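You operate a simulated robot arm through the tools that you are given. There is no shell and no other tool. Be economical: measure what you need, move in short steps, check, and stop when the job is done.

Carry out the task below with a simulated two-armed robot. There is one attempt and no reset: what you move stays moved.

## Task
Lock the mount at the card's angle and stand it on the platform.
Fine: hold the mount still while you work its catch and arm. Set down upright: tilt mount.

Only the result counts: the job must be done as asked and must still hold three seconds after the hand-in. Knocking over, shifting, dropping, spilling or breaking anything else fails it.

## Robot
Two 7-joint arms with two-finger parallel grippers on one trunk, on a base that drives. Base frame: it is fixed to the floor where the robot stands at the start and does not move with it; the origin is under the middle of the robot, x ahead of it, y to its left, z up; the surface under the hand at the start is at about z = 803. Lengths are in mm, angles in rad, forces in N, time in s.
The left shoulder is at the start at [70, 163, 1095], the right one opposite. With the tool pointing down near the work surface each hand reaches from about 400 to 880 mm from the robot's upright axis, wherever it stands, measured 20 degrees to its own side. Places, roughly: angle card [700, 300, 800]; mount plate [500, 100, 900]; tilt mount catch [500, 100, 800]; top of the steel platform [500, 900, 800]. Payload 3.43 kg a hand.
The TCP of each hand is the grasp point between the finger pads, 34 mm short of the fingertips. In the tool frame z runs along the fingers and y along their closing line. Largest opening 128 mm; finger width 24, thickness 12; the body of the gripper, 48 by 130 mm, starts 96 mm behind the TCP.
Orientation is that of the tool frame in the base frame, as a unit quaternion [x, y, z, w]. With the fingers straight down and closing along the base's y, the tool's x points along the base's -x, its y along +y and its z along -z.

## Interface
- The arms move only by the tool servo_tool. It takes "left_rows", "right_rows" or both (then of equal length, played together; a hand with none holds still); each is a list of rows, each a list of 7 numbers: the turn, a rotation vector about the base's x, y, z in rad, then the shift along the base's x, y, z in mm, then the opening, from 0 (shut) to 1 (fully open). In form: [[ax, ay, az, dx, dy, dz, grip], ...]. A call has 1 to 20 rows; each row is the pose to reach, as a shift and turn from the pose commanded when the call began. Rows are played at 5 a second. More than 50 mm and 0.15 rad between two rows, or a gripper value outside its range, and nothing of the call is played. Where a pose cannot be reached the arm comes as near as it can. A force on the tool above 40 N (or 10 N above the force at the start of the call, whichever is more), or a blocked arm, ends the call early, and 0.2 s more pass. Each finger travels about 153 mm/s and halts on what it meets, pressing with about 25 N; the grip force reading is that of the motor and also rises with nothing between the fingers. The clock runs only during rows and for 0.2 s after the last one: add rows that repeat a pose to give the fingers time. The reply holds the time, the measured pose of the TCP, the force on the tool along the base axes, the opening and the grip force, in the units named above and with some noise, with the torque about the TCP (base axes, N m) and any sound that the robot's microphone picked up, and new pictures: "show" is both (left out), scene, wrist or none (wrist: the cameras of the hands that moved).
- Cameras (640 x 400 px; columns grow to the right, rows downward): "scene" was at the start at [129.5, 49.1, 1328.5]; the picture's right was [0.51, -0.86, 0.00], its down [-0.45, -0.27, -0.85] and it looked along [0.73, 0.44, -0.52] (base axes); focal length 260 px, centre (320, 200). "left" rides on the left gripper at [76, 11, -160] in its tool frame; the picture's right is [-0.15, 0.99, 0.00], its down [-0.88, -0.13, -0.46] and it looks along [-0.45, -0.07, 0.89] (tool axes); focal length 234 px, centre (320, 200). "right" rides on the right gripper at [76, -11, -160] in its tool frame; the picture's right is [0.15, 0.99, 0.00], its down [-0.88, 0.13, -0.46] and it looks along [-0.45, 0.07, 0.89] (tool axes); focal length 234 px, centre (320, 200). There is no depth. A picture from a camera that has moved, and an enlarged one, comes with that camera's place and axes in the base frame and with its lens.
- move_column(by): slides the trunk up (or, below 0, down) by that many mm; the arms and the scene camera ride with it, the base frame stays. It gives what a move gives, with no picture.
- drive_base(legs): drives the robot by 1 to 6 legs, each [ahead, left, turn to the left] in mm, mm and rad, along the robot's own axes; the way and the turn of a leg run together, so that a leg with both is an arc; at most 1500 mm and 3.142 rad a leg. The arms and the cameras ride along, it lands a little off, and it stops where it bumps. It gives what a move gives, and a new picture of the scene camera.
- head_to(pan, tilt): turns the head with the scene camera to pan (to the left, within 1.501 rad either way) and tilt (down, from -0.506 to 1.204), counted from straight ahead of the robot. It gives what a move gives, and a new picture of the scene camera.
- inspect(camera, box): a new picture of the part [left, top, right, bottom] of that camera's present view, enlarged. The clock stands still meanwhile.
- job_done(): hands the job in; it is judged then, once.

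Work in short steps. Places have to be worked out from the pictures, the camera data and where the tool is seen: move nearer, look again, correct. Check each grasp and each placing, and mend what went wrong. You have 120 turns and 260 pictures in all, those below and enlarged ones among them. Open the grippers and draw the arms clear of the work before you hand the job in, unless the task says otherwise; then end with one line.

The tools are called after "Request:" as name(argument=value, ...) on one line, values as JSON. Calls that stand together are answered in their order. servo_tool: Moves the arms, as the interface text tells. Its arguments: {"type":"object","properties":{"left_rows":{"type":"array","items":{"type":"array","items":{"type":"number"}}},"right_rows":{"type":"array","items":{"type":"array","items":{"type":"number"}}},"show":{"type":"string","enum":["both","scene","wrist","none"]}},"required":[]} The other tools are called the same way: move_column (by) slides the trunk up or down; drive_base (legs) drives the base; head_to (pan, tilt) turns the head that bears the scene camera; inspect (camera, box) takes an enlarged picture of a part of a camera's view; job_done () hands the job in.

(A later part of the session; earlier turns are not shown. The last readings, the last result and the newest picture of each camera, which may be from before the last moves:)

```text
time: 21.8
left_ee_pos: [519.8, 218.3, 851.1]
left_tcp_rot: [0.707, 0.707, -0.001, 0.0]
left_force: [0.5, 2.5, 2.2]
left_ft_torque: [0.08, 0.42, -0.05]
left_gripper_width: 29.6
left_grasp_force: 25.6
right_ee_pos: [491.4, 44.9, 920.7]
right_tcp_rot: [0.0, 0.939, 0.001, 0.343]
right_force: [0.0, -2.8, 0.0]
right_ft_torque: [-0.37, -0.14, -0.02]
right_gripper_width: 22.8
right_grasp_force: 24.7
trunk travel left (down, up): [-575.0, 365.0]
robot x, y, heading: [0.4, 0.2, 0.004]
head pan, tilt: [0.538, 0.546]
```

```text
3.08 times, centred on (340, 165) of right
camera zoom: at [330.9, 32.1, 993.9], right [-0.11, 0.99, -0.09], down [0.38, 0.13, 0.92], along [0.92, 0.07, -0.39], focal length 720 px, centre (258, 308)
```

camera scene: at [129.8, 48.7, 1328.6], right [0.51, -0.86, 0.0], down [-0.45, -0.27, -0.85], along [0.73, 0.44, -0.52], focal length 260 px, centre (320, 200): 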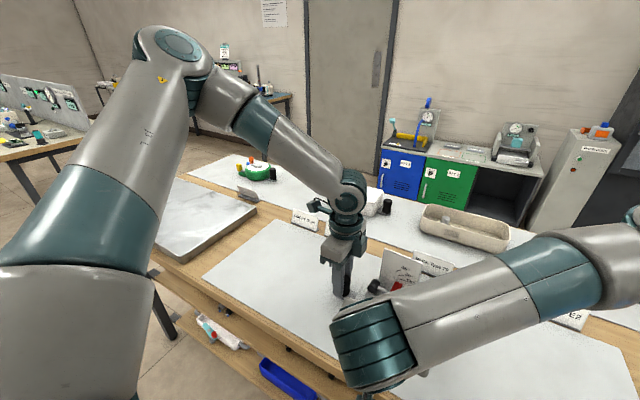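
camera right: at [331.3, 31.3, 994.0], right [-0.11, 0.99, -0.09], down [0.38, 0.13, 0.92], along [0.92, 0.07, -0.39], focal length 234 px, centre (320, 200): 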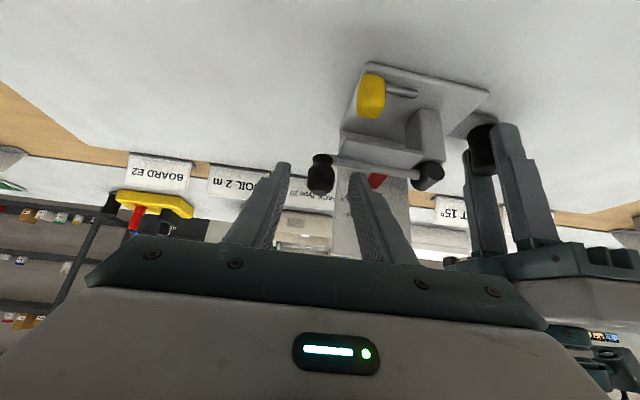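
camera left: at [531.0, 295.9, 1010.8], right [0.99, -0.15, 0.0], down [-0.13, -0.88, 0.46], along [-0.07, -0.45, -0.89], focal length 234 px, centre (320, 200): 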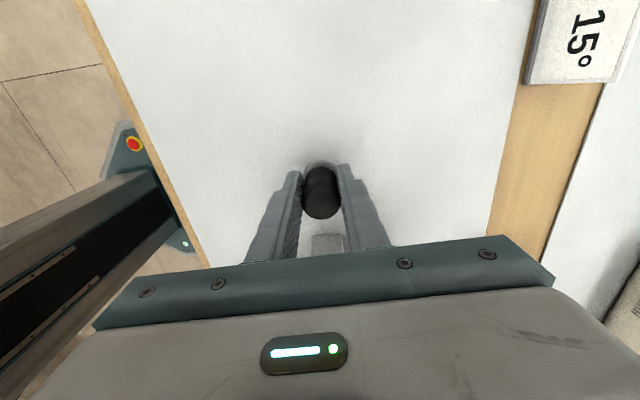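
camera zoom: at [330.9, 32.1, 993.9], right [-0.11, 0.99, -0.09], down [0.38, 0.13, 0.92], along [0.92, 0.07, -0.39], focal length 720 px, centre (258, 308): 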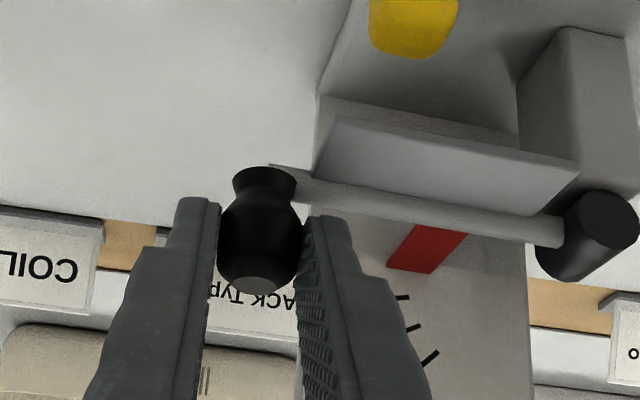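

The arm's knob is held. I try lifting it 0.1 rad along its arc about the pivot at (y 139, z 887).

Request:
servo_tool(right_rows=[[-0.025, 0, 0, 0, 0.9, 2.3, 0.05], [-0.05, 0, 0, 0, 1.8, 4.6, 0.05], [-0.075, 0, 0, 0, 2.8, 6.9, 0.05], [-0.1, 0, 0, 0, 3.9, 9.2, 0.05], [-0.1, 0, 0, 0, 3.9, 9.2, 0.05]], show="wrist")

Request:
inspect(camera="right", box=[240, 60, 480, 220])

```text
time: 23.0
left_ee_pos: [519.4, 217.8, 851.1]
left_tcp_rot: [0.707, 0.707, 0.001, -0.001]
left_force: [2.5, -3.8, -1.1]
left_ft_torque: [-0.13, 0.29, 0.22]
left_gripper_width: 29.4
left_grasp_force: 24.9
right_ee_pos: [491.7, 47.8, 930.4]
right_tcp_rot: [-0.019, 0.938, -0.046, 0.342]
right_force: [-1.3, 4.7, -0.7]
right_ft_torque: [0.57, -0.13, 0.15]
right_gripper_width: 23.4
right_grasp_force: 24.8
trunk travel left (down, up): [-575.0, 365.0]
robot x, y, heading: [3.8, 1.4, 0.001]
head pan, tilt: [0.538, 0.546]
camera right: at [331.1, 43.9, 1004.4], right [-0.11, 0.97, -0.19], down [0.38, 0.22, 0.9], along [0.92, 0.03, -0.4], focal length 234 px, centre (320, 200)
```

right: 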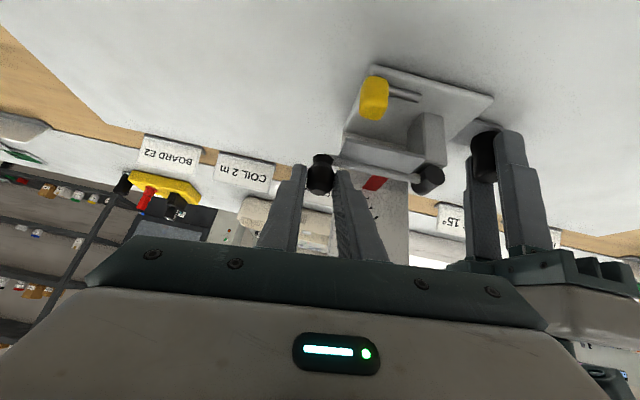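

```text
2.50 times, centred on (360, 140) of right
camera zoom: at [331.1, 43.9, 1004.4], right [-0.11, 0.97, -0.19], down [0.38, 0.22, 0.9], along [0.92, 0.03, -0.4], focal length 585 px, centre (220, 350)
```

zoom: 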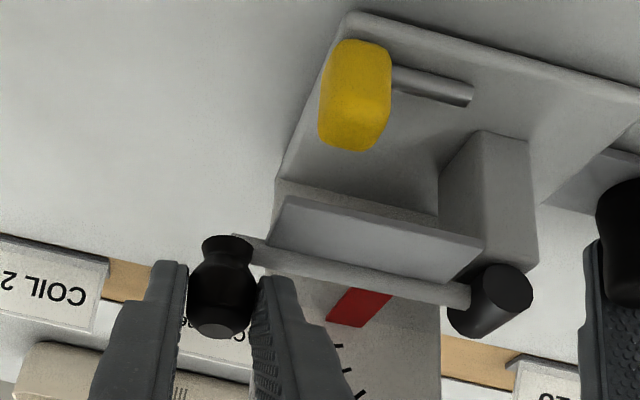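

The whole mount tilted rather than the arm moving relative to the scale, so the catch appears locked. I lower it back, release the knob, and back off.

Request:
servo_tool(right_rows=[[0.025, 0, 0, 0, -0.9, -2.3, 0.05], [0.05, 0, 0, 0, -2.1, -4.6, 0.05], [0.075, 0, 0, 0, -3, -6.9, 0.05], [0.1, 0, 0, 0, -3.9, -9.2, 0.05], [0.1, 0, 0, 0, -3.9, -9.2, 0.4], [0.1, 0, 0, 0, -3.9, -9.2, 0.4], [0.1, 0, 0, -40, 0, 0, 0.4], [0.1, 0, 0, -50, 20, -10, 0.4]], show="wrist")

Request:
inspect(camera="right", box=[310, 80, 430, 160])

Request:
inspect(camera="right", box=[240, 60, 480, 220])

```text
time: 24.8
left_ee_pos: [517.3, 218.5, 850.9]
left_tcp_rot: [0.707, 0.707, 0.0, 0.001]
left_force: [-0.7, 0.9, 2.9]
left_ft_torque: [0.18, 0.34, -0.11]
left_gripper_width: 29.4
left_grasp_force: 25.0
right_ee_pos: [442.6, 68.6, 920.7]
right_tcp_rot: [0.0, 0.94, 0.0, 0.343]
right_force: [-0.3, -0.6, 0.2]
right_ft_torque: [-0.03, -0.04, 0.01]
right_gripper_width: 51.1
right_grasp_force: 0.1
trunk travel left (down, up): [-575.0, 365.0]
robot x, y, heading: [0.1, 4.2, -0.001]
head pan, tilt: [0.538, 0.546]
camera right: at [280.5, 56.8, 993.6], right [-0.11, 0.99, -0.09], down [0.38, 0.13, 0.92], along [0.92, 0.07, -0.39], focal length 234 px, centre (320, 200)
```

right: 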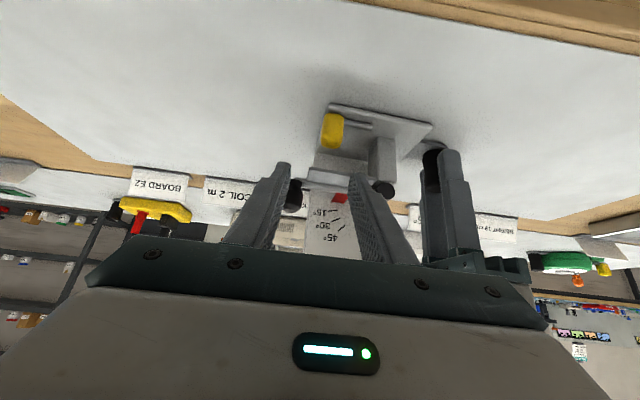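

```text
5.00 times, centred on (370, 120) of right
camera zoom: at [280.5, 56.8, 993.6], right [-0.11, 0.99, -0.09], down [0.38, 0.13, 0.92], along [0.92, 0.07, -0.39], focal length 1171 px, centre (70, 600)
```

zoom: 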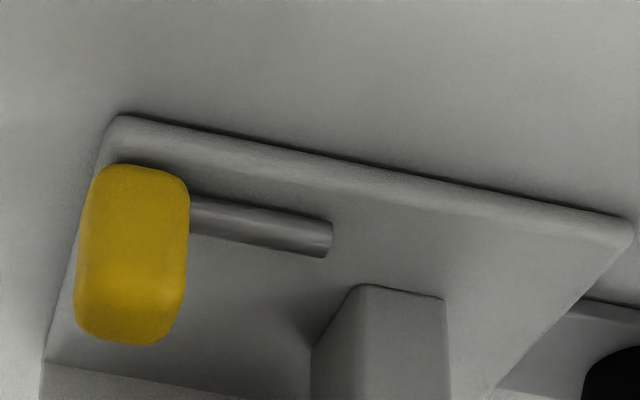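

```text
2.50 times, centred on (360, 140) of right
camera zoom: at [280.5, 56.8, 993.6], right [-0.11, 0.99, -0.09], down [0.38, 0.13, 0.92], along [0.92, 0.07, -0.39], focal length 585 px, centre (220, 350)
```

zoom: 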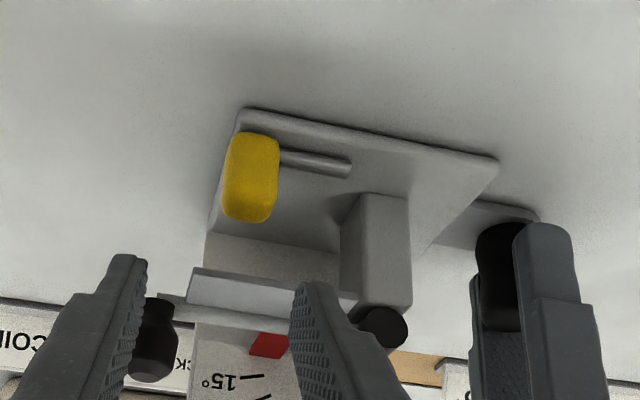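

The pads closing along x let the cylindrical handle tip. I'll re-grip the handle with the left hand closing along y, which resists that tilt: open, rise, turn back 90°, check.

Request:
servo_tool(left_rows=[[0, 0, 0, 0, 0, 0, 0.3], [0, 0, 0, 0, 0, 0, 0.5], [0, 0, 0, 0, 0, 30, 0.5], [0, 0, 0, 0, 0, 60, 0.45], [0, 0, 0.14, 0, 0, 85, 0.4], [0, 0, 0.28, 0, 0, 85, 0.4], [0, 0, 0.42, 0, 0, 85, 0.4], [0, 0, 0.56, 0, 0, 85, 0.4], [0, 0, 0.7, 0, 0, 85, 0.4], [0, 0, 0.84, 0, 0, 85, 0.4], [0, 0, 0.98, 0, 0, 85, 0.4], [0, 0, 1.12, 0, 0, 85, 0.4], [0, 0, 1.26, 0, 0, 85, 0.4], [0, 0, 1.4, 0, 0, 85, 0.4], [0, 0, 1.5, 0, 0, 85, 0.4], [0, 0, 1.571, 0, 0, 85, 0.4]])

Request:
inspect(camera="left", box=[200, 80, 420, 220])

```text
time: 28.2
left_ee_pos: [519.7, 219.8, 935.1]
left_tcp_rot: [-0.002, 1.0, 0.0, 0.0]
left_force: [-0.3, -1.0, -0.2]
left_ft_torque: [0.0, 0.01, -0.02]
left_gripper_width: 51.0
left_grasp_force: 0.0
right_ee_pos: [442.4, 67.8, 920.8]
right_tcp_rot: [0.0, 0.939, 0.0, 0.343]
right_force: [-0.1, 0.0, 0.0]
right_ft_torque: [-0.03, -0.01, -0.02]
right_gripper_width: 51.4
right_grasp_force: 0.0
trunk travel left (down, up): [-575.0, 365.0]
robot x, y, heading: [1.0, 2.0, 0.001]
head pan, tilt: [0.538, 0.546]
camera scene: at [129.5, 49.0, 1328.5], right [0.51, -0.86, 0.0], down [-0.45, -0.27, -0.85], along [0.73, 0.44, -0.52], focal length 260 px, centre (320, 200)
camera left: at [444.3, 231.7, 1096.0], right [0.14, 0.99, 0.0], down [0.88, -0.13, 0.46], along [0.45, -0.07, -0.89], focal length 234 px, centre (320, 200)
```

scene: 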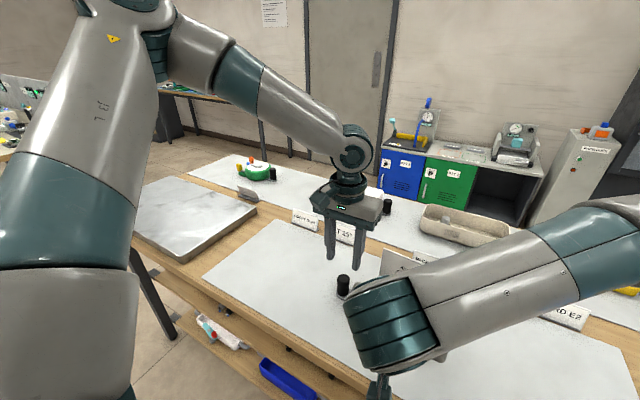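
left: 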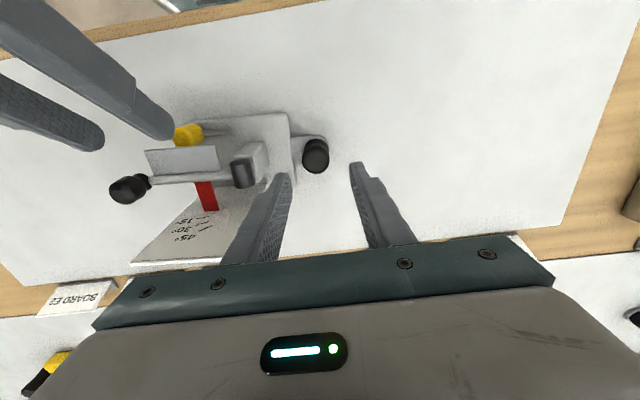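

```text
2.86 times, centred on (310, 150) of left
camera zoom: at [444.3, 231.7, 1096.0], right [0.14, 0.99, 0.0], down [0.88, -0.13, 0.46], along [0.45, -0.07, -0.89], focal length 669 px, centre (349, 343)
```

zoom: 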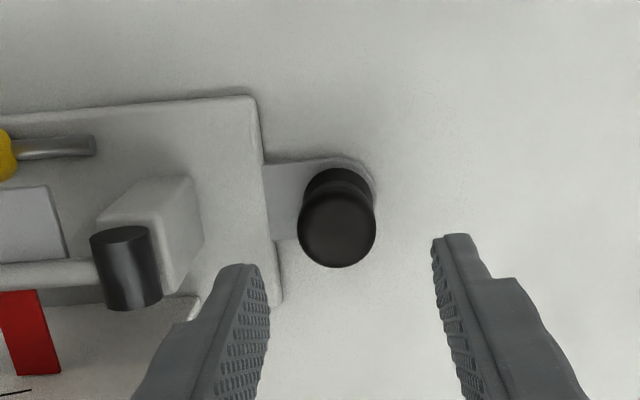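

The handle is at about (517,217); shift -2 in x and y, descend to z≈852 and close along y.

Request:
servo_tool(left_rows=[[0, 0, 0, -2, -2, -30, 0.4], [0, 0, 0, -2, -2, -60, 0.4], [0, 0, 0, -2, -2, -84, 0.4], [0, 0, 0, -2, -2, -84, 0.2], [0, 0, 0, -2, -2, -84, 0.05], [0, 0, 0, -2, -2, -84, 0.05]], show="wrist")

Request:
inspect(camera="left", box=[120, 60, 400, 240])

```text
time: 29.6
left_ee_pos: [517.4, 218.5, 850.6]
left_tcp_rot: [0.0, 1.0, 0.0, 0.0]
left_force: [1.1, 0.5, 1.3]
left_ft_torque: [-0.33, 0.21, 0.05]
left_gripper_width: 29.4
left_grasp_force: 25.2
right_ee_pos: [442.1, 67.7, 920.1]
right_tcp_rot: [0.0, 0.939, 0.0, 0.343]
right_force: [-0.5, 0.3, -0.4]
right_ft_torque: [0.01, 0.02, -0.01]
right_gripper_width: 51.1
right_grasp_force: 0.0
trunk travel left (down, up): [-575.0, 365.0]
robot x, y, heading: [-1.0, 1.2, 0.004]
head pan, tilt: [0.538, 0.546]
camera left: at [442.4, 230.6, 1011.5], right [0.15, 0.99, 0.0], down [0.88, -0.13, 0.46], along [0.45, -0.07, -0.89], focal length 234 px, centre (320, 200)
```

left: 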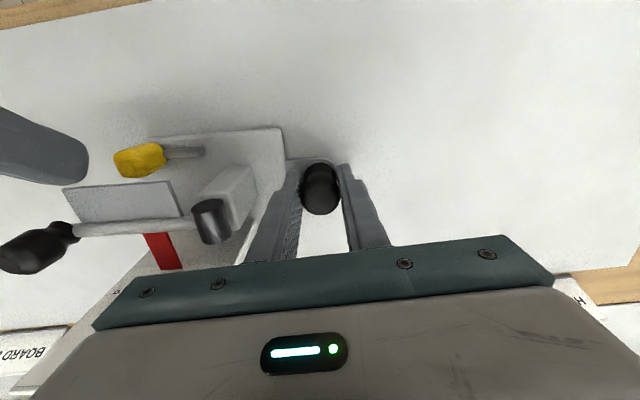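

```text
2.22 times, centred on (260, 150) of left
camera zoom: at [442.4, 230.6, 1011.5], right [0.15, 0.99, 0.0], down [0.88, -0.13, 0.46], along [0.45, -0.07, -0.89], focal length 520 px, centre (453, 311)
```

zoom: 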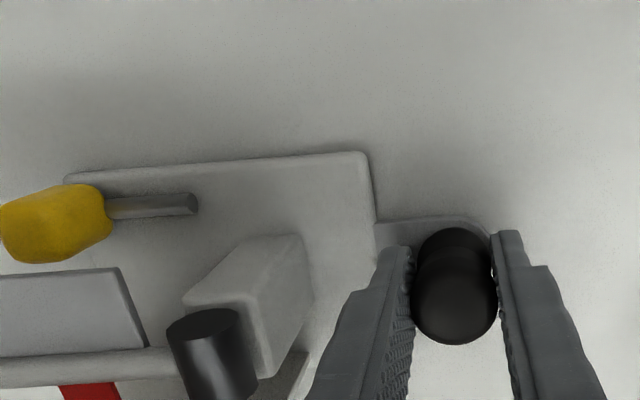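

Good hold, and the left camera now shows the catch. I return the right hand to the yellow tab and grip it.

Request:
servo_tool(right_rows=[[0, 0, 0, -8, 10, -20, 0.4], [0, 0, 0, -6, 10, -33, 0.4], [0, 0, 0, 9, 10, -56, 0.4], [0, 0, 0, 9, 10, -56, 0.2], [0, 0, 0, 9, 10, -56, 0.05], [0, 0, 0, 9, 10, -56, 0.05]], show="none")

Request:
inspect(camera="left", box=[60, 60, 340, 240])

Request:
inspect(camera="right", box=[240, 100, 420, 220])

```text
time: 31.0
left_ee_pos: [517.9, 218.0, 852.2]
left_tcp_rot: [0.0, 1.0, 0.0, 0.0]
left_force: [-2.9, -4.1, 0.4]
left_ft_torque: [-0.39, 0.08, 0.07]
left_gripper_width: 29.6
left_grasp_force: 25.2
right_ee_pos: [452.3, 78.7, 864.8]
right_tcp_rot: [0.001, 0.94, 0.0, 0.343]
right_force: [2.5, 4.7, -0.8]
right_ft_torque: [0.29, 0.05, -0.24]
right_gripper_width: 21.9
right_grasp_force: 24.8
trunk travel left (down, up): [-575.0, 365.0]
robot x, y, heading: [-1.3, 0.0, -0.003]
head pan, tilt: [0.538, 0.546]
```

```text
2.22 times, centred on (200, 150) of left
camera zoom: at [442.4, 230.3, 1011.5], right [0.15, 0.99, 0.0], down [0.88, -0.13, 0.46], along [0.45, -0.07, -0.89], focal length 520 px, centre (587, 311)
```

zoom: 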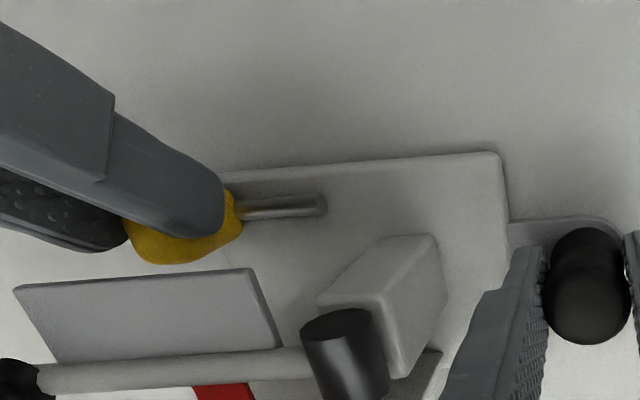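

```text
3.33 times, centred on (330, 160) of right
camera zoom: at [290.7, 66.6, 937.3], right [-0.11, 0.99, -0.09], down [0.38, 0.13, 0.92], along [0.92, 0.07, -0.39], focal length 781 px, centre (287, 333)
```

zoom: 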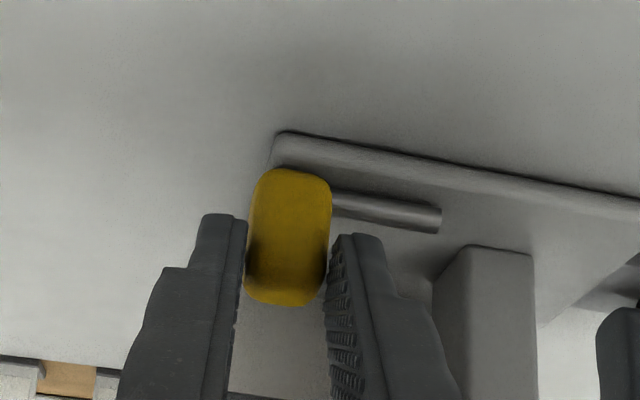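

The base has shifted relative to the tab compared with the first grip (corner 262→285 px): the catch is a bolt sliding along y and has already come out about 6 mm. I pull it further in -y.

Request:
servo_tool(right_rows=[[0, 0, 0, 0, -3, 0, 0.05], [0, 0, 0, 0, -6, 0, 0.05], [0, 0, 0, 0, -9, 0, 0.05], [0, 0, 0, 0, -9, 0, 0.05]], show="none")

Request:
inspect(camera="left", box=[60, 60, 340, 240])

Request:
inspect(camera="right", box=[240, 100, 420, 220])

```text
time: 32.0
left_ee_pos: [518.3, 218.4, 851.9]
left_tcp_rot: [0.0, 1.0, 0.0, 0.0]
left_force: [-3.5, -5.5, 0.7]
left_ft_torque: [-0.54, 0.19, 0.06]
left_gripper_width: 29.6
left_grasp_force: 25.5
right_ee_pos: [452.1, 68.7, 864.3]
right_tcp_rot: [0.0, 0.94, 0.001, 0.342]
right_force: [3.7, 4.3, -0.9]
right_ft_torque: [0.27, 0.01, -0.26]
right_gripper_width: 22.2
right_grasp_force: 25.5
trunk travel left (down, up): [-575.0, 365.0]
robot x, y, heading: [-3.1, 2.2, 0.005]
head pan, tilt: [0.538, 0.546]
```

```text
2.22 times, centred on (200, 150) of left
camera zoom: at [442.5, 230.6, 1011.5], right [0.15, 0.99, 0.0], down [0.88, -0.13, 0.46], along [0.45, -0.07, -0.89], focal length 520 px, centre (587, 311)
```

zoom: 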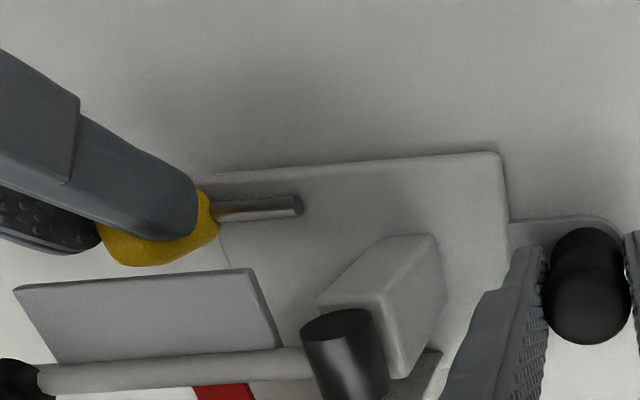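

```text
3.33 times, centred on (330, 160) of right
camera zoom: at [290.3, 57.5, 937.2], right [-0.11, 0.99, -0.09], down [0.38, 0.13, 0.92], along [0.92, 0.07, -0.39], focal length 781 px, centre (287, 333)
```

zoom: 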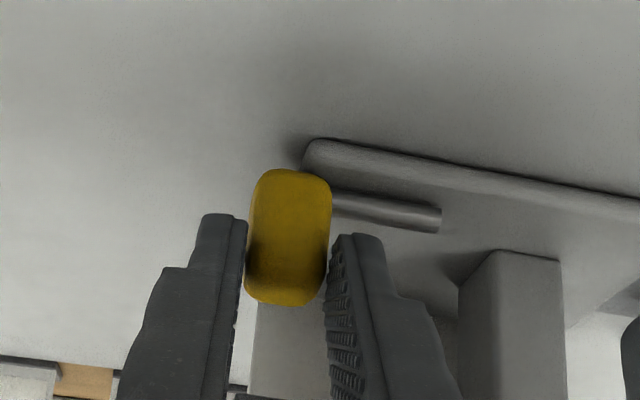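

Confirmed: it slides smoothly, with the mount still. Keep pulling until it stops or clicks.

Request:
servo_tool(right_rows=[[0, 0, 0, 0, -3, 0, 0.05], [0, 0, 0, 0, -6, 0, 0.05], [0, 0, 0, 0, -8, 0, 0.05], [0, 0, 0, 0, -8, 0, 0.05]], show="none")

Request:
inspect(camera="left", box=[60, 60, 340, 240])

```text
time: 33.0
left_ee_pos: [517.2, 218.1, 851.5]
left_tcp_rot: [0.0, 1.0, 0.001, 0.0]
left_force: [-3.9, -4.0, 2.3]
left_ft_torque: [-0.69, 0.09, 0.09]
left_gripper_width: 29.7
left_grasp_force: 25.6
right_ee_pos: [451.3, 61.9, 864.4]
right_tcp_rot: [0.001, 0.94, -0.001, 0.342]
right_force: [3.8, 3.6, -2.1]
right_ft_torque: [0.22, 0.22, -0.24]
right_gripper_width: 22.3
right_grasp_force: 25.3
trunk travel left (down, up): [-575.0, 365.0]
robot x, y, heading: [1.4, -0.8, -0.002]
head pan, tilt: [0.538, 0.546]
```

```text
2.22 times, centred on (200, 150) of left
camera zoom: at [442.6, 230.5, 1011.5], right [0.15, 0.99, 0.0], down [0.88, -0.13, 0.46], along [0.45, -0.07, -0.89], focal length 520 px, centre (587, 311)
```

zoom: 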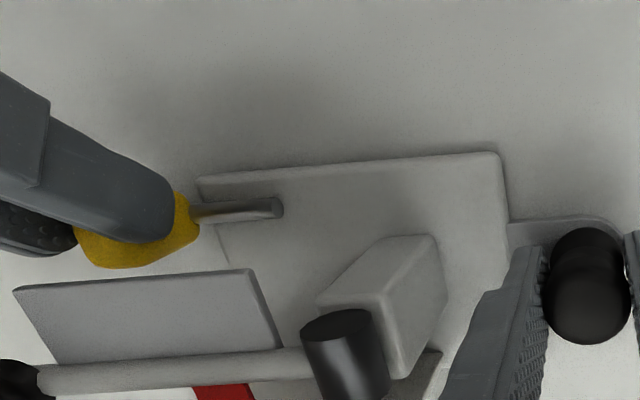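

Still sliding without a stop; a bit more.

Request:
servo_tool(right_rows=[[0, 0, 0, 0, -3, 0, 0.05], [0, 0, 0, 0, -6, 0, 0.05], [0, 0, 0, 0, -9, 0, 0.05], [0, 0, 0, 0, -9, 0, 0.05]], show="none")

Request:
inspect(camera="left", box=[60, 60, 340, 240])

```text
time: 34.0
left_ee_pos: [516.4, 216.3, 852.5]
left_tcp_rot: [0.001, 1.0, -0.001, -0.002]
left_force: [-12.0, -33.8, 1.5]
left_ft_torque: [-0.78, 0.07, -0.14]
left_gripper_width: 29.7
left_grasp_force: 25.1
right_ee_pos: [451.3, 54.0, 866.3]
right_tcp_rot: [-0.001, 0.939, 0.003, 0.344]
right_force: [12.5, 34.4, -1.5]
right_ft_torque: [0.73, 0.01, 0.36]
right_gripper_width: 22.1
right_grasp_force: 24.9
trunk travel left (down, up): [-575.0, 365.0]
robot x, y, heading: [1.6, -1.0, -0.004]
head pan, tilt: [0.538, 0.546]
```

```text
2.22 times, centred on (200, 150) of left
camera zoom: at [441.9, 229.4, 1011.7], right [0.15, 0.99, 0.0], down [0.88, -0.13, 0.46], along [0.45, -0.07, -0.89], focal length 520 px, centre (587, 311)
```

zoom: 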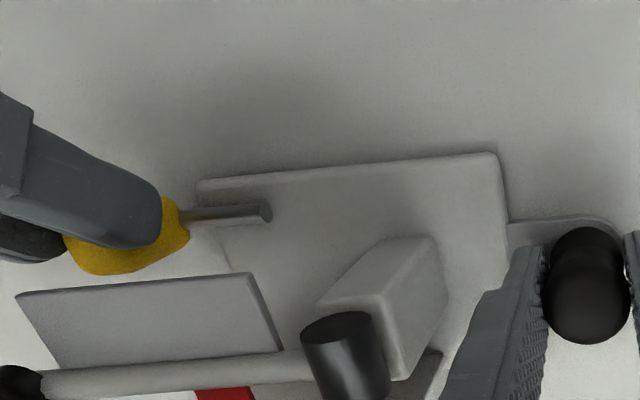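

It hit the end stop (34 N), so the bolt is fully out. I ease back 4 mm, release, and retreat towards the arm's knob.

Request:
servo_tool(right_rows=[[0, 0, 0, 0, 3, 0, 0.05], [0, 0, 0, 0, 4, 0, 0.1], [0, 0, 0, 0, 4, 0, 0.4], [0, 0, 0, 0, 4, 0, 0.4], [0, 0, 0, -15, 2, 18, 0.4], [0, 0, 0, -15, -3, 50, 0.4], [0, 0, 0, -5, -10, 70, 0.4]], show="none")

Request:
inspect(camera="right", box=[220, 60, 460, 220])

Request:
inspect(camera="left", box=[0, 60, 340, 280])

```text
time: 35.6
left_ee_pos: [518.0, 216.4, 852.5]
left_tcp_rot: [0.0, 1.0, 0.0, 0.0]
left_force: [-0.4, -1.0, 0.6]
left_ft_torque: [-0.31, -0.17, 0.07]
left_gripper_width: 29.6
left_grasp_force: 25.4
right_ee_pos: [446.3, 41.4, 936.5]
right_tcp_rot: [0.0, 0.939, 0.0, 0.343]
right_force: [0.1, -0.7, 0.3]
right_ft_torque: [0.03, -0.02, -0.02]
right_gripper_width: 51.1
right_grasp_force: 0.2
trunk travel left (down, up): [-575.0, 365.0]
robot x, y, heading: [0.5, 1.7, 0.003]
head pan, tilt: [0.538, 0.546]
```

```text
2.50 times, centred on (340, 140) of right
camera zoom: at [284.9, 30.1, 1008.2], right [-0.11, 0.99, -0.09], down [0.38, 0.13, 0.92], along [0.92, 0.07, -0.39], focal length 585 px, centre (270, 350)
```

zoom: 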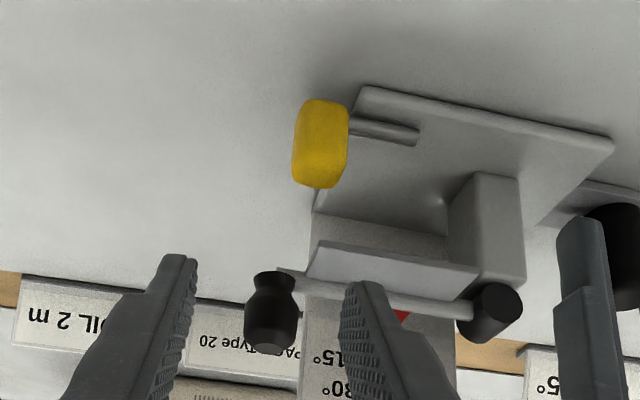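

```text
1.82 times, centred on (170, 170) of left
camera zoom: at [442.2, 230.2, 1011.7], right [0.15, 0.99, 0.0], down [0.88, -0.13, 0.46], along [0.45, -0.07, -0.89], focal length 426 px, centre (593, 254)
```

zoom: 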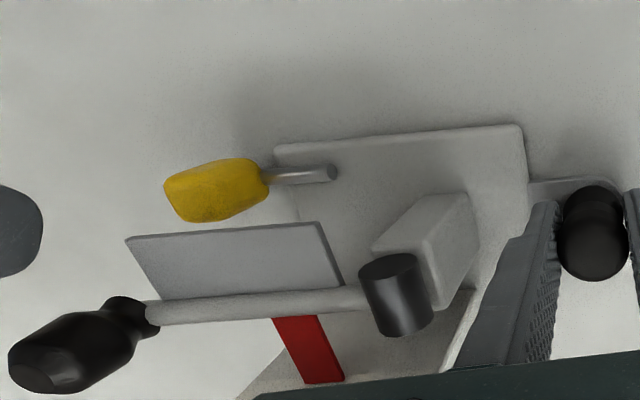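

The bolt is out. Now re-grip the arm's knob at about (515,45).

Request:
servo_tool(right_rows=[[0, 0, 0, 23, 4, -5, 0.4], [0, 0, 0, 46, 4, -16, 0.4], [0, 0, 0, 46, 4, -16, 0.2], [0, 0, 0, 46, 4, -16, 0.05], [0, 0, 0, 46, 4, -16, 0.05]], show="none")

Request:
servo_tool(right_rows=[[-0.025, 0, 0, 0, 0.9, 2.3, 0.05], [-0.05, 0, 0, 0, 1.8, 4.6, 0.05], [-0.075, 0, 0, 0, 2.8, 6.9, 0.05], [-0.1, 0, 0, 0, 3.9, 9.2, 0.05], [-0.1, 0, 0, 0, 3.9, 9.2, 0.05]], show="none")

Request:
inspect(camera="right", box=[240, 60, 480, 220])

Request:
inspect(camera="left", box=[0, 60, 340, 280])

```text
time: 36.8
left_ee_pos: [517.9, 218.1, 852.5]
left_tcp_rot: [0.0, 1.0, -0.001, 0.0]
left_force: [-1.0, -4.1, 0.2]
left_ft_torque: [0.37, 0.02, -0.13]
left_gripper_width: 29.5
left_grasp_force: 25.3
right_ee_pos: [491.9, 46.1, 920.5]
right_tcp_rot: [0.0, 0.939, -0.001, 0.343]
right_force: [1.4, 4.0, -0.1]
right_ft_torque: [-0.25, -0.06, 0.07]
right_gripper_width: 23.0
right_grasp_force: 24.9
trunk travel left (down, up): [-575.0, 365.0]
robot x, y, heading: [1.5, 2.3, -0.005]
head pan, tilt: [0.538, 0.546]
```

```text
time: 38.0
left_ee_pos: [518.0, 219.0, 851.5]
left_tcp_rot: [-0.001, 1.0, 0.0, 0.0]
left_force: [2.6, -8.9, -1.4]
left_ft_torque: [0.51, 0.17, 0.24]
left_gripper_width: 29.5
left_grasp_force: 24.4
right_ee_pos: [492.2, 50.5, 928.0]
right_tcp_rot: [-0.017, 0.938, -0.047, 0.342]
right_force: [-2.2, 8.4, 3.1]
right_ft_torque: [0.65, 0.05, 0.2]
right_gripper_width: 22.7
right_grasp_force: 24.6
trunk travel left (down, up): [-575.0, 365.0]
robot x, y, heading: [1.6, 1.1, 0.001]
head pan, tilt: [0.538, 0.546]
```

```text
2.50 times, centred on (360, 140) of right
camera zoom: at [331.1, 45.8, 1001.8], right [-0.11, 0.97, -0.19], down [0.38, 0.22, 0.9], along [0.92, 0.03, -0.4], focal length 585 px, centre (220, 350)
```

zoom: 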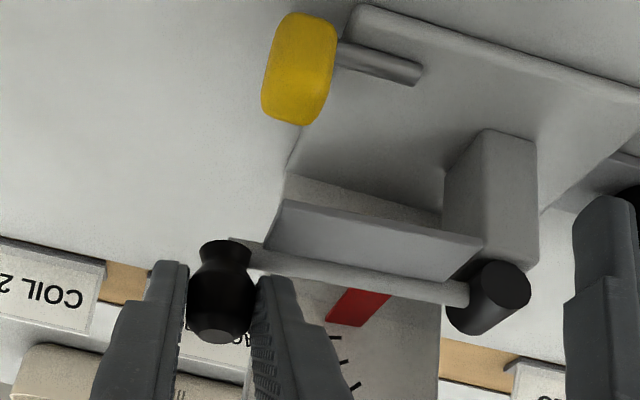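

```text
1.82 times, centred on (170, 170) of left
camera zoom: at [442.5, 230.4, 1011.6], right [0.15, 0.99, 0.0], down [0.88, -0.13, 0.46], along [0.45, -0.07, -0.89], focal length 426 px, centre (593, 254)
```

zoom: 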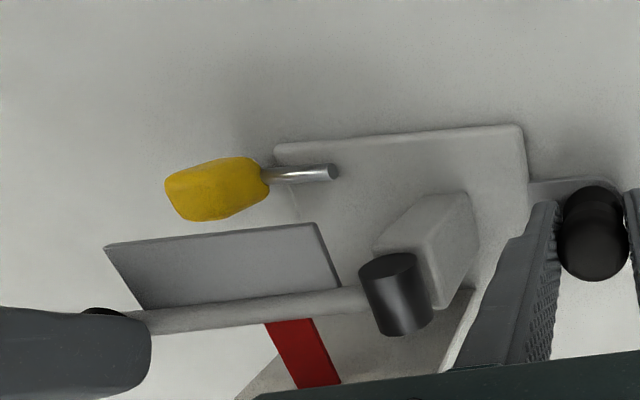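

Now the arm and plate turn while the mount stays still. The pointer began at about 0°, so I continue along the arc to about 15° (0.262 rad).

Request:
servo_tool(right_rows=[[-0.04, 0, 0, 0, 2.5, 3.4, 0.05], [-0.08, 0, 0, 0, 4.8, 6.8, 0.05], [-0.12, 0, 0, 0, 7.1, 10.2, 0.05], [-0.162, 0, 0, 0, 9.4, 13.6, 0.05], [-0.162, 0, 0, 0, 9.4, 13.6, 0.05]], show="none")

Request:
inspect(camera="right", box=[300, 120, 440, 220])

Request:
inspect(camera="left", box=[0, 60, 340, 280])

```text
time: 39.2
left_ee_pos: [518.4, 218.5, 851.5]
left_tcp_rot: [-0.001, 1.0, 0.001, 0.0]
left_force: [-1.5, 1.6, 0.1]
left_ft_torque: [-0.54, 0.14, -0.05]
left_gripper_width: 29.6
left_grasp_force: 25.2
right_ee_pos: [492.1, 60.2, 942.6]
right_tcp_rot: [-0.044, 0.931, -0.123, 0.341]
right_force: [1.9, -0.6, 3.7]
right_ft_torque: [0.5, -0.11, 0.04]
right_gripper_width: 23.3
right_grasp_force: 25.7
trunk travel left (down, up): [-575.0, 365.0]
robot x, y, heading: [-1.7, -0.7, 0.001]
head pan, tilt: [0.538, 0.546]
```

```text
4.00 times, centred on (370, 170) of right
camera zoom: at [330.8, 67.2, 1015.0], right [-0.11, 0.93, -0.35], down [0.38, 0.36, 0.85], along [0.92, -0.04, -0.39], focal length 937 px, centre (120, 320)
```

zoom: 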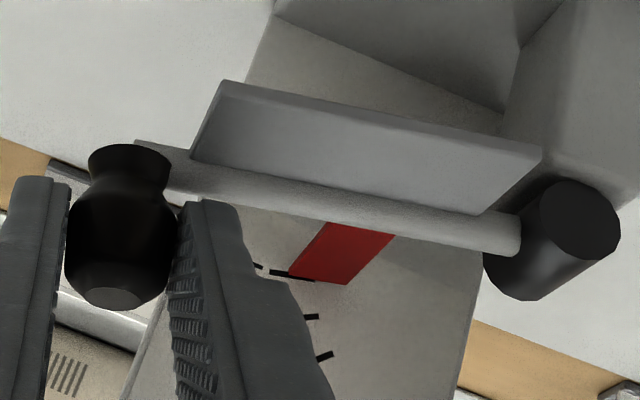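

```text
1.82 times, centred on (170, 170) of left
camera zoom: at [442.3, 230.6, 1011.7], right [0.15, 0.99, 0.0], down [0.88, -0.13, 0.46], along [0.45, -0.07, -0.89], focal length 426 px, centre (593, 254)
```

zoom: 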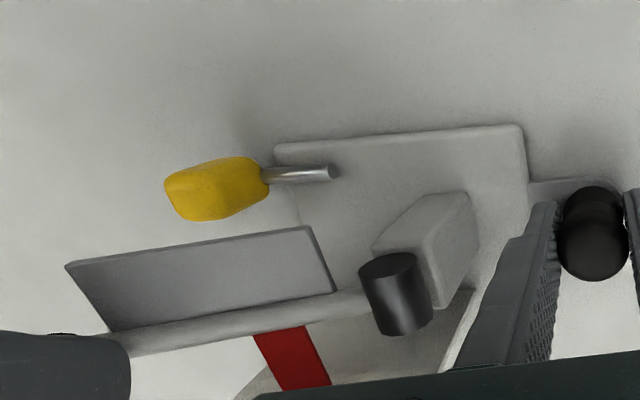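

The pointer's end now lies on the first (15°) tick. I release the knob and retreat so the scene camera can check whether it stays.

Request:
servo_tool(right_rows=[[0, 0, 0, 0, 0, 0, 0.2], [0, 0, 0, 0, 0, 0, 0.4], [0, 0, 0, -30, -5, 20, 0.4], [0.07, 0, 0, -60, -20, 40, 0.4], [0.14, 0, 0, -60, -60, 60, 0.4], [0.2, 0, 0, -60, -110, 60, 0.4], [0.262, 0, 0, -60, -160, 60, 0.4], [0.262, 0, 0, -60, -205, 60, 0.4]], show="none")

Request:
inspect(camera="scene", box=[310, 230, 470, 350])

Request:
inspect(camera="left", box=[0, 60, 340, 280])

```text
time: 41.0
left_ee_pos: [517.0, 216.3, 852.5]
left_tcp_rot: [0.0, 1.0, 0.002, 0.0]
left_force: [-0.7, -0.8, -0.1]
left_ft_torque: [-0.16, 0.2, -0.06]
left_gripper_width: 29.4
left_grasp_force: 24.3
right_ee_pos: [486.6, -121.5, 1026.2]
right_tcp_rot: [0.0, 0.94, 0.001, 0.342]
right_force: [0.2, -0.5, -0.4]
right_ft_torque: [0.06, -0.01, 0.04]
right_gripper_width: 51.3
right_grasp_force: 0.1
right hand out of reach, approached as far as the arm can: row 6, 7, 8
trunk travel left (down, up): [-575.0, 365.0]
robot x, y, heading: [-0.3, 0.7, -0.0]
head pan, tilt: [0.538, 0.546]
```

```text
3.33 times, centred on (390, 290) of scene
camera zoom: at [129.1, 46.5, 1328.6], right [0.51, -0.86, 0.0], down [-0.45, -0.26, -0.85], along [0.73, 0.44, -0.52], focal length 866 px, centre (87, -100)
```

zoom: 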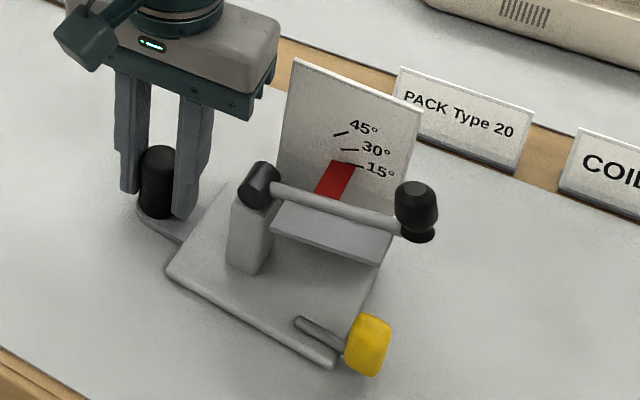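

```text
1.82 times, centred on (170, 170) of left
camera zoom: at [441.9, 228.7, 1012.0], right [0.15, 0.99, 0.0], down [0.88, -0.13, 0.46], along [0.45, -0.06, -0.89], focal length 426 px, centre (593, 254)
```

zoom: 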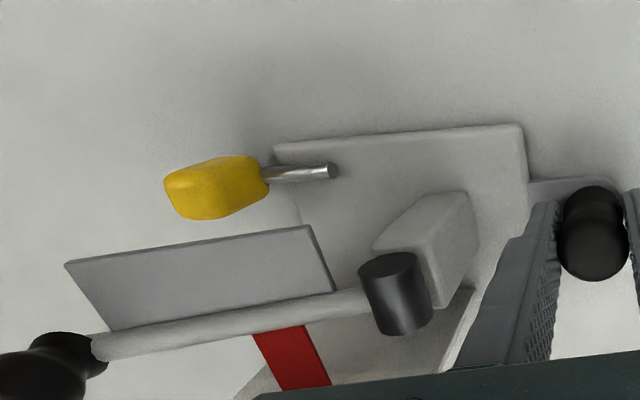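

It holds by itself. A closer look at the pointer against the tick.

Request:
inspect(camera="scene", box=[376, 250, 426, 290])

Request:
inspect(camera="right", box=[320, 60, 640, 260])

```text
10.00 times, centred on (401, 270) of scene
camera zoom: at [129.1, 46.5, 1328.6], right [0.51, -0.86, 0.0], down [-0.45, -0.26, -0.85], along [0.73, 0.44, -0.52], focal length 2596 px, centre (-490, -500)
```

zoom: 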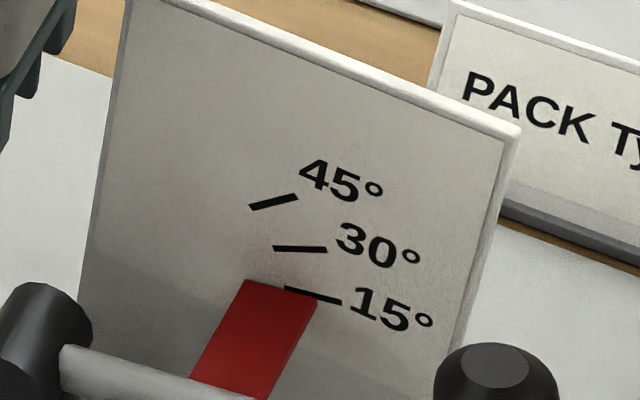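

```text
2.00 times, centred on (480, 160) of right
camera zoom: at [326.5, -134.0, 1098.7], right [-0.11, 0.99, -0.09], down [0.38, 0.13, 0.92], along [0.92, 0.07, -0.39], focal length 468 px, centre (0, 280)
```

zoom: 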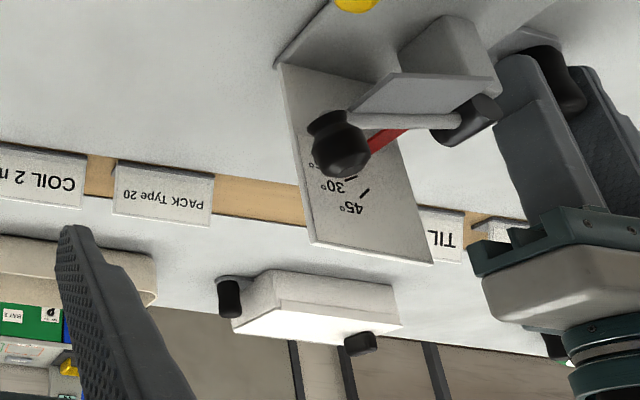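

From the lower right-camera view and this one, allowing for parallax, the pointer is within about 1° of 15°. Now I bring the right hand back to the yellow tab (about y 58) to push the bolt home.

Request:
servo_tool(right_rows=[[0, 0, 0, -30, 10, -10, 0.4], [0, 0, 0, -55, 40, -30, 0.4], [0, 0, 0, -55, 80, -50, 0.4], [0, 0, 0, -55, 120, -70, 0.4], [0, 0, 0, -55, 155, -95, 0.4], [0, 0, 0, -55, 179, -126, 0.4]], show="none")

Request:
inspect(camera="right", box=[220, 80, 460, 240])

```text
time: 42.4
left_ee_pos: [517.8, 218.2, 852.3]
left_tcp_rot: [0.0, 1.0, 0.0, 0.0]
left_force: [0.7, 1.1, -0.7]
left_ft_torque: [0.13, 0.12, 0.01]
left_gripper_width: 29.4
left_grasp_force: 24.5
right_ee_pos: [432.7, 58.9, 899.7]
right_tcp_rot: [0.0, 0.939, 0.0, 0.344]
right_force: [-0.7, 0.3, 0.3]
right_ft_torque: [0.01, -0.01, 0.02]
right_gripper_width: 51.3
right_grasp_force: 0.1
right hand out of reach, approached as far as the arm can: row 1, 2, 3
trunk travel left (down, up): [-575.0, 365.0]
robot x, y, heading: [2.0, 1.7, -0.001]
head pan, tilt: [0.538, 0.546]
```

```text
2.50 times, centred on (340, 160) of right
camera zoom: at [270.9, 47.2, 972.3], right [-0.11, 0.99, -0.09], down [0.38, 0.13, 0.92], along [0.92, 0.07, -0.39], focal length 585 px, centre (270, 300)
```

zoom: 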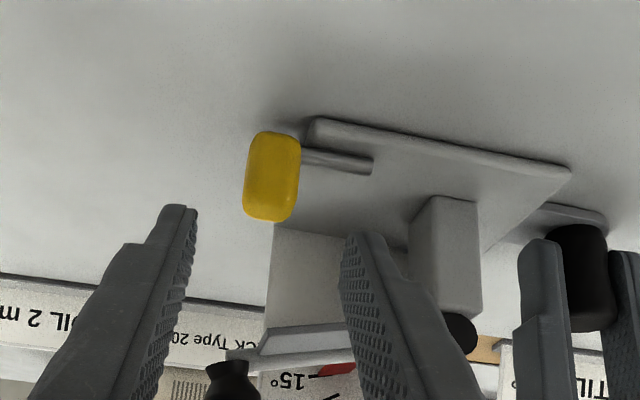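

Centred. Advance, grip the tab.

Request:
servo_tool(right_rows=[[0, 0, 0, 5, 0, -17, 0.4], [0, 0, 0, 19, 0, -34, 0.4], [0, 0, 0, 19, 0, -34, 0.2], [0, 0, 0, 19, 0, -34, 0.05], [0, 0, 0, 19, 0, -34, 0.05]], show="none")

Request:
servo_tool(right_rows=[[0, 0, 0, 0, 4, 0, 0.05], [0, 0, 0, 0, 8, 0, 0.05], [0, 0, 0, 0, 12, 0, 0.05], [0, 0, 0, 0, 16, 0, 0.05], [0, 0, 0, 0, 20, 0, 0.05], [0, 0, 0, 0, 20, 0, 0.05]], show="none")

Request:
inspect(camera="left", box=[0, 60, 340, 280])

```text
time: 43.6
left_ee_pos: [517.2, 218.8, 851.5]
left_tcp_rot: [-0.001, 1.0, 0.0, 0.0]
left_force: [-1.1, 1.6, 2.7]
left_ft_torque: [-0.52, 0.1, 0.1]
left_gripper_width: 29.8
left_grasp_force: 25.2
right_ee_pos: [450.4, 58.5, 866.0]
right_tcp_rot: [0.0, 0.939, 0.0, 0.343]
right_force: [2.0, -1.8, -0.1]
right_ft_torque: [0.14, 0.01, -0.46]
right_gripper_width: 22.2
right_grasp_force: 25.4
trunk travel left (down, up): [-575.0, 365.0]
robot x, y, heading: [-0.6, -0.1, 0.004]
head pan, tilt: [0.538, 0.546]
```

```text
time: 45.0
left_ee_pos: [517.3, 218.8, 852.1]
left_tcp_rot: [-0.001, 1.0, 0.0, 0.0]
left_force: [-2.3, 5.3, 2.4]
left_ft_torque: [-0.39, 0.24, -0.07]
left_gripper_width: 29.5
left_grasp_force: 25.5
right_ee_pos: [450.3, 77.9, 865.5]
right_tcp_rot: [0.0, 0.939, 0.0, 0.343]
right_force: [2.5, -4.9, -0.7]
right_ft_torque: [0.05, -0.01, -0.57]
right_gripper_width: 22.1
right_grasp_force: 25.2
trunk travel left (down, up): [-575.0, 365.0]
robot x, y, heading: [0.2, -1.7, -0.008]
head pan, tilt: [0.538, 0.546]
```

```text
1.82 times, centred on (170, 170) of left
camera zoom: at [442.5, 230.5, 1011.5], right [0.15, 0.99, 0.0], down [0.88, -0.13, 0.46], along [0.45, -0.07, -0.89], focal length 426 px, centre (593, 254)
```

zoom: 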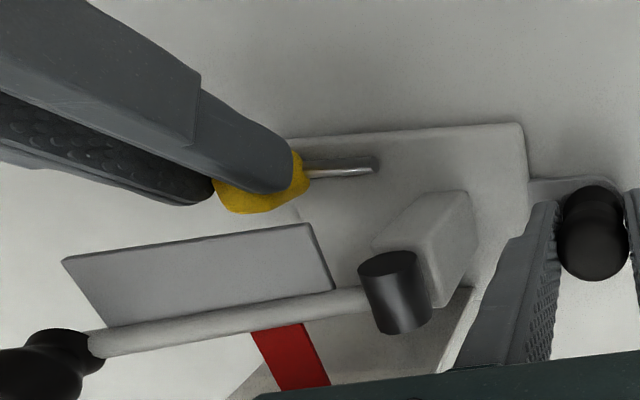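

Sliding in well with the mount still. Continue to the inner end until the force rises.

Request:
servo_tool(right_rows=[[0, 0, 0, 0, 3, 0, 0.05], [0, 0, 0, 0, 6, 0, 0.05], [0, 0, 0, 0, 9, 0, 0.05], [0, 0, 0, 0, 11, 0, 0.05], [0, 0, 0, 0, 13, 0, 0.05], [0, 0, 0, 0, 13, 0, 0.05]], show="none")

Request:
inspect(camera="left", box=[0, 60, 340, 280])

```text
time: 46.2
left_ee_pos: [517.5, 221.8, 852.2]
left_tcp_rot: [-0.002, 1.0, 0.003, 0.001]
left_force: [-0.3, 5.1, 1.0]
left_ft_torque: [-0.91, 0.15, 0.12]
left_gripper_width: 29.8
left_grasp_force: 25.0
right_ee_pos: [450.4, 88.3, 866.4]
right_tcp_rot: [0.002, 0.939, -0.005, 0.343]
right_force: [-2.9, -5.7, 5.1]
right_ft_torque: [0.16, 0.2, -0.5]
right_gripper_width: 22.4
right_grasp_force: 24.9
trunk travel left (down, up): [-575.0, 365.0]
robot x, y, heading: [-4.0, -0.5, 0.002]
head pan, tilt: [0.538, 0.546]
stopped in row 6 (right hand): the force on the tool passed its limit at 42 N (the readings are from after the stop); the commanded pose is now the measured one
```

```text
1.82 times, centred on (170, 170) of left
camera zoom: at [442.7, 231.9, 1011.6], right [0.14, 0.99, 0.01], down [0.88, -0.13, 0.46], along [0.45, -0.06, -0.89], focal length 426 px, centre (593, 254)
```

zoom: 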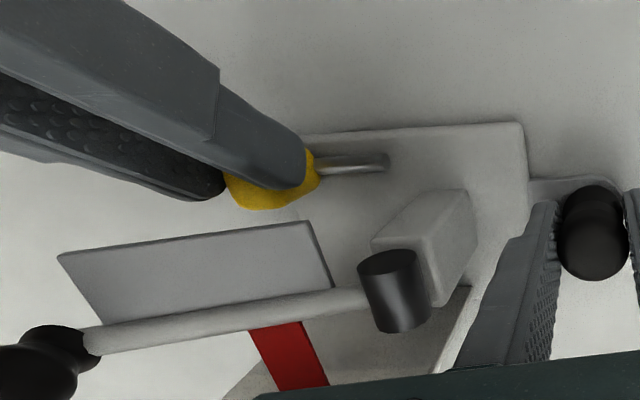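

The bolt reached its inner stop (42 N). I release the tab, retreat to the side and check the angle and the catch.

Request:
servo_tool(right_rows=[[0, 0, 0, 0, -2, 0, 0.05], [0, 0, 0, 0, -2, 0, 0.2], [0, 0, 0, 0, -2, 0, 0.4], [0, 0, 0, -12, -2, 17, 0.4], [0, 0, 0, -12, -20, 50, 0.4], [0, 0, 0, -12, -60, 75, 0.4], [0, 0, 0, -12, -105, 80, 0.4], [0, 0, 0, -12, -150, 80, 0.4], [0, 0, 0, -20, -195, 80, 0.4], [0, 0, 0, -30, -240, 80, 0.4]], show="none")

Request:
inspect(camera="scene", box=[310, 230, 470, 350])

Request:
inspect(camera="scene", box=[376, 250, 426, 290])

```text
time: 48.4
left_ee_pos: [517.6, 220.9, 852.1]
left_tcp_rot: [-0.002, 1.0, 0.004, 0.001]
left_force: [0.7, -1.5, 1.5]
left_ft_torque: [-0.62, -0.13, 0.05]
left_gripper_width: 29.5
left_grasp_force: 25.5
right_ee_pos: [499.4, -108.8, 960.0]
right_tcp_rot: [0.001, 0.94, -0.003, 0.342]
right_force: [-0.7, -0.5, -1.0]
right_ft_torque: [0.03, 0.01, 0.02]
right_gripper_width: 51.1
right_grasp_force: 0.1
right hand out of reach, approached as far as the arm can: row 8, 9, 10
trunk travel left (down, up): [-575.0, 365.0]
robot x, y, heading: [-1.1, -0.4, 0.001]
head pan, tilt: [0.538, 0.546]
```

```text
3.33 times, centred on (390, 290) of scene
camera zoom: at [128.7, 46.7, 1328.7], right [0.51, -0.86, 0.0], down [-0.45, -0.26, -0.85], along [0.73, 0.44, -0.52], focal length 866 px, centre (87, -100)
```

zoom: 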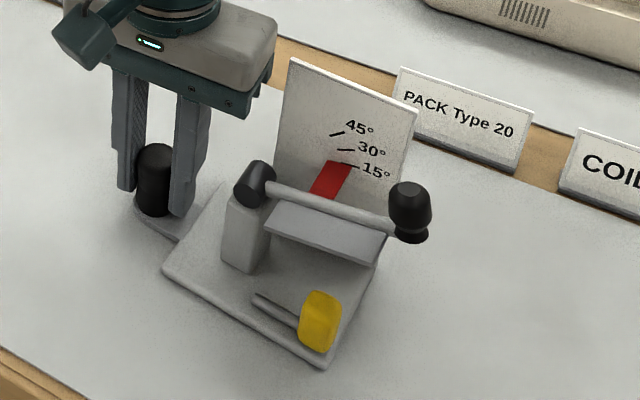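

```text
10.00 times, centred on (401, 270) of scene
camera zoom: at [128.7, 46.7, 1328.7], right [0.51, -0.86, 0.0], down [-0.45, -0.26, -0.85], along [0.73, 0.44, -0.52], focal length 2596 px, centre (-490, -500)
```

zoom: 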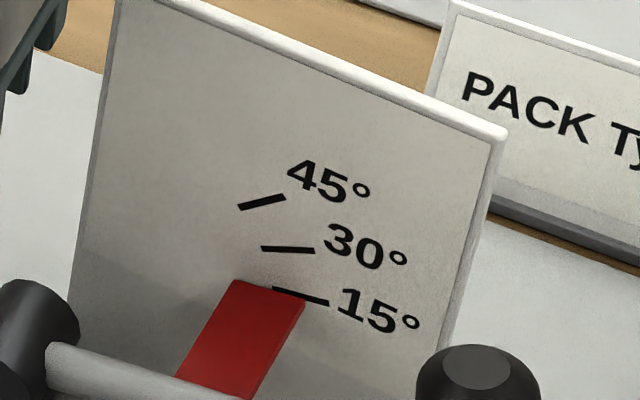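

Catch is fully home and the pointer is still at 15°. Now a test lift of about 12 mm with the left hand to see if the mount stays level.

Request:
servo_tool(left_rows=[[0, 0, 0, 0, 0, 4, 0.05], [0, 0, 0, 0, 0, 8, 0.05], [0, 0, 0, 0, 0, 12, 0.05], [0, 0, 0, 0, 0, 12, 0.05]], show="none")

Request:
inspect(camera="scene", box=[310, 230, 470, 350])

```text
time: 49.4
left_ee_pos: [518.5, 220.0, 861.9]
left_tcp_rot: [-0.002, 1.0, 0.004, 0.0]
left_force: [0.1, -0.3, -4.1]
left_ft_torque: [0.32, -0.02, -0.04]
left_gripper_width: 29.4
left_grasp_force: 24.9
right_ee_pos: [499.8, -106.8, 960.5]
right_tcp_rot: [0.002, 0.94, -0.005, 0.342]
right_force: [0.9, 0.8, -0.5]
right_ft_torque: [0.01, 0.02, -0.02]
right_gripper_width: 51.5
right_grasp_force: 0.0
trunk travel left (down, up): [-575.0, 365.0]
robot x, y, heading: [3.5, 0.4, -0.002]
head pan, tilt: [0.538, 0.546]
```

```text
3.33 times, centred on (390, 290) of scene
camera zoom: at [129.8, 48.8, 1328.5], right [0.51, -0.86, 0.0], down [-0.45, -0.27, -0.85], along [0.73, 0.44, -0.52], focal length 866 px, centre (87, -100)
```

zoom: 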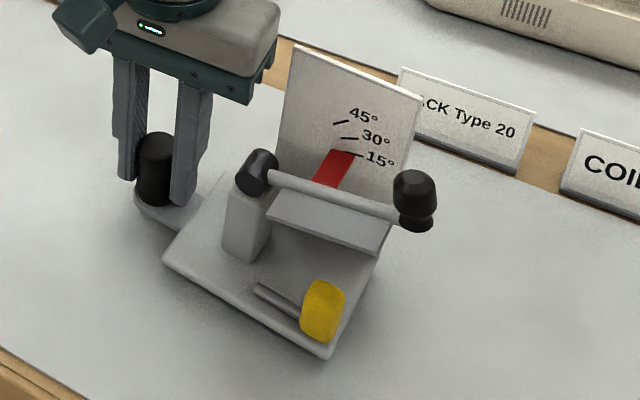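

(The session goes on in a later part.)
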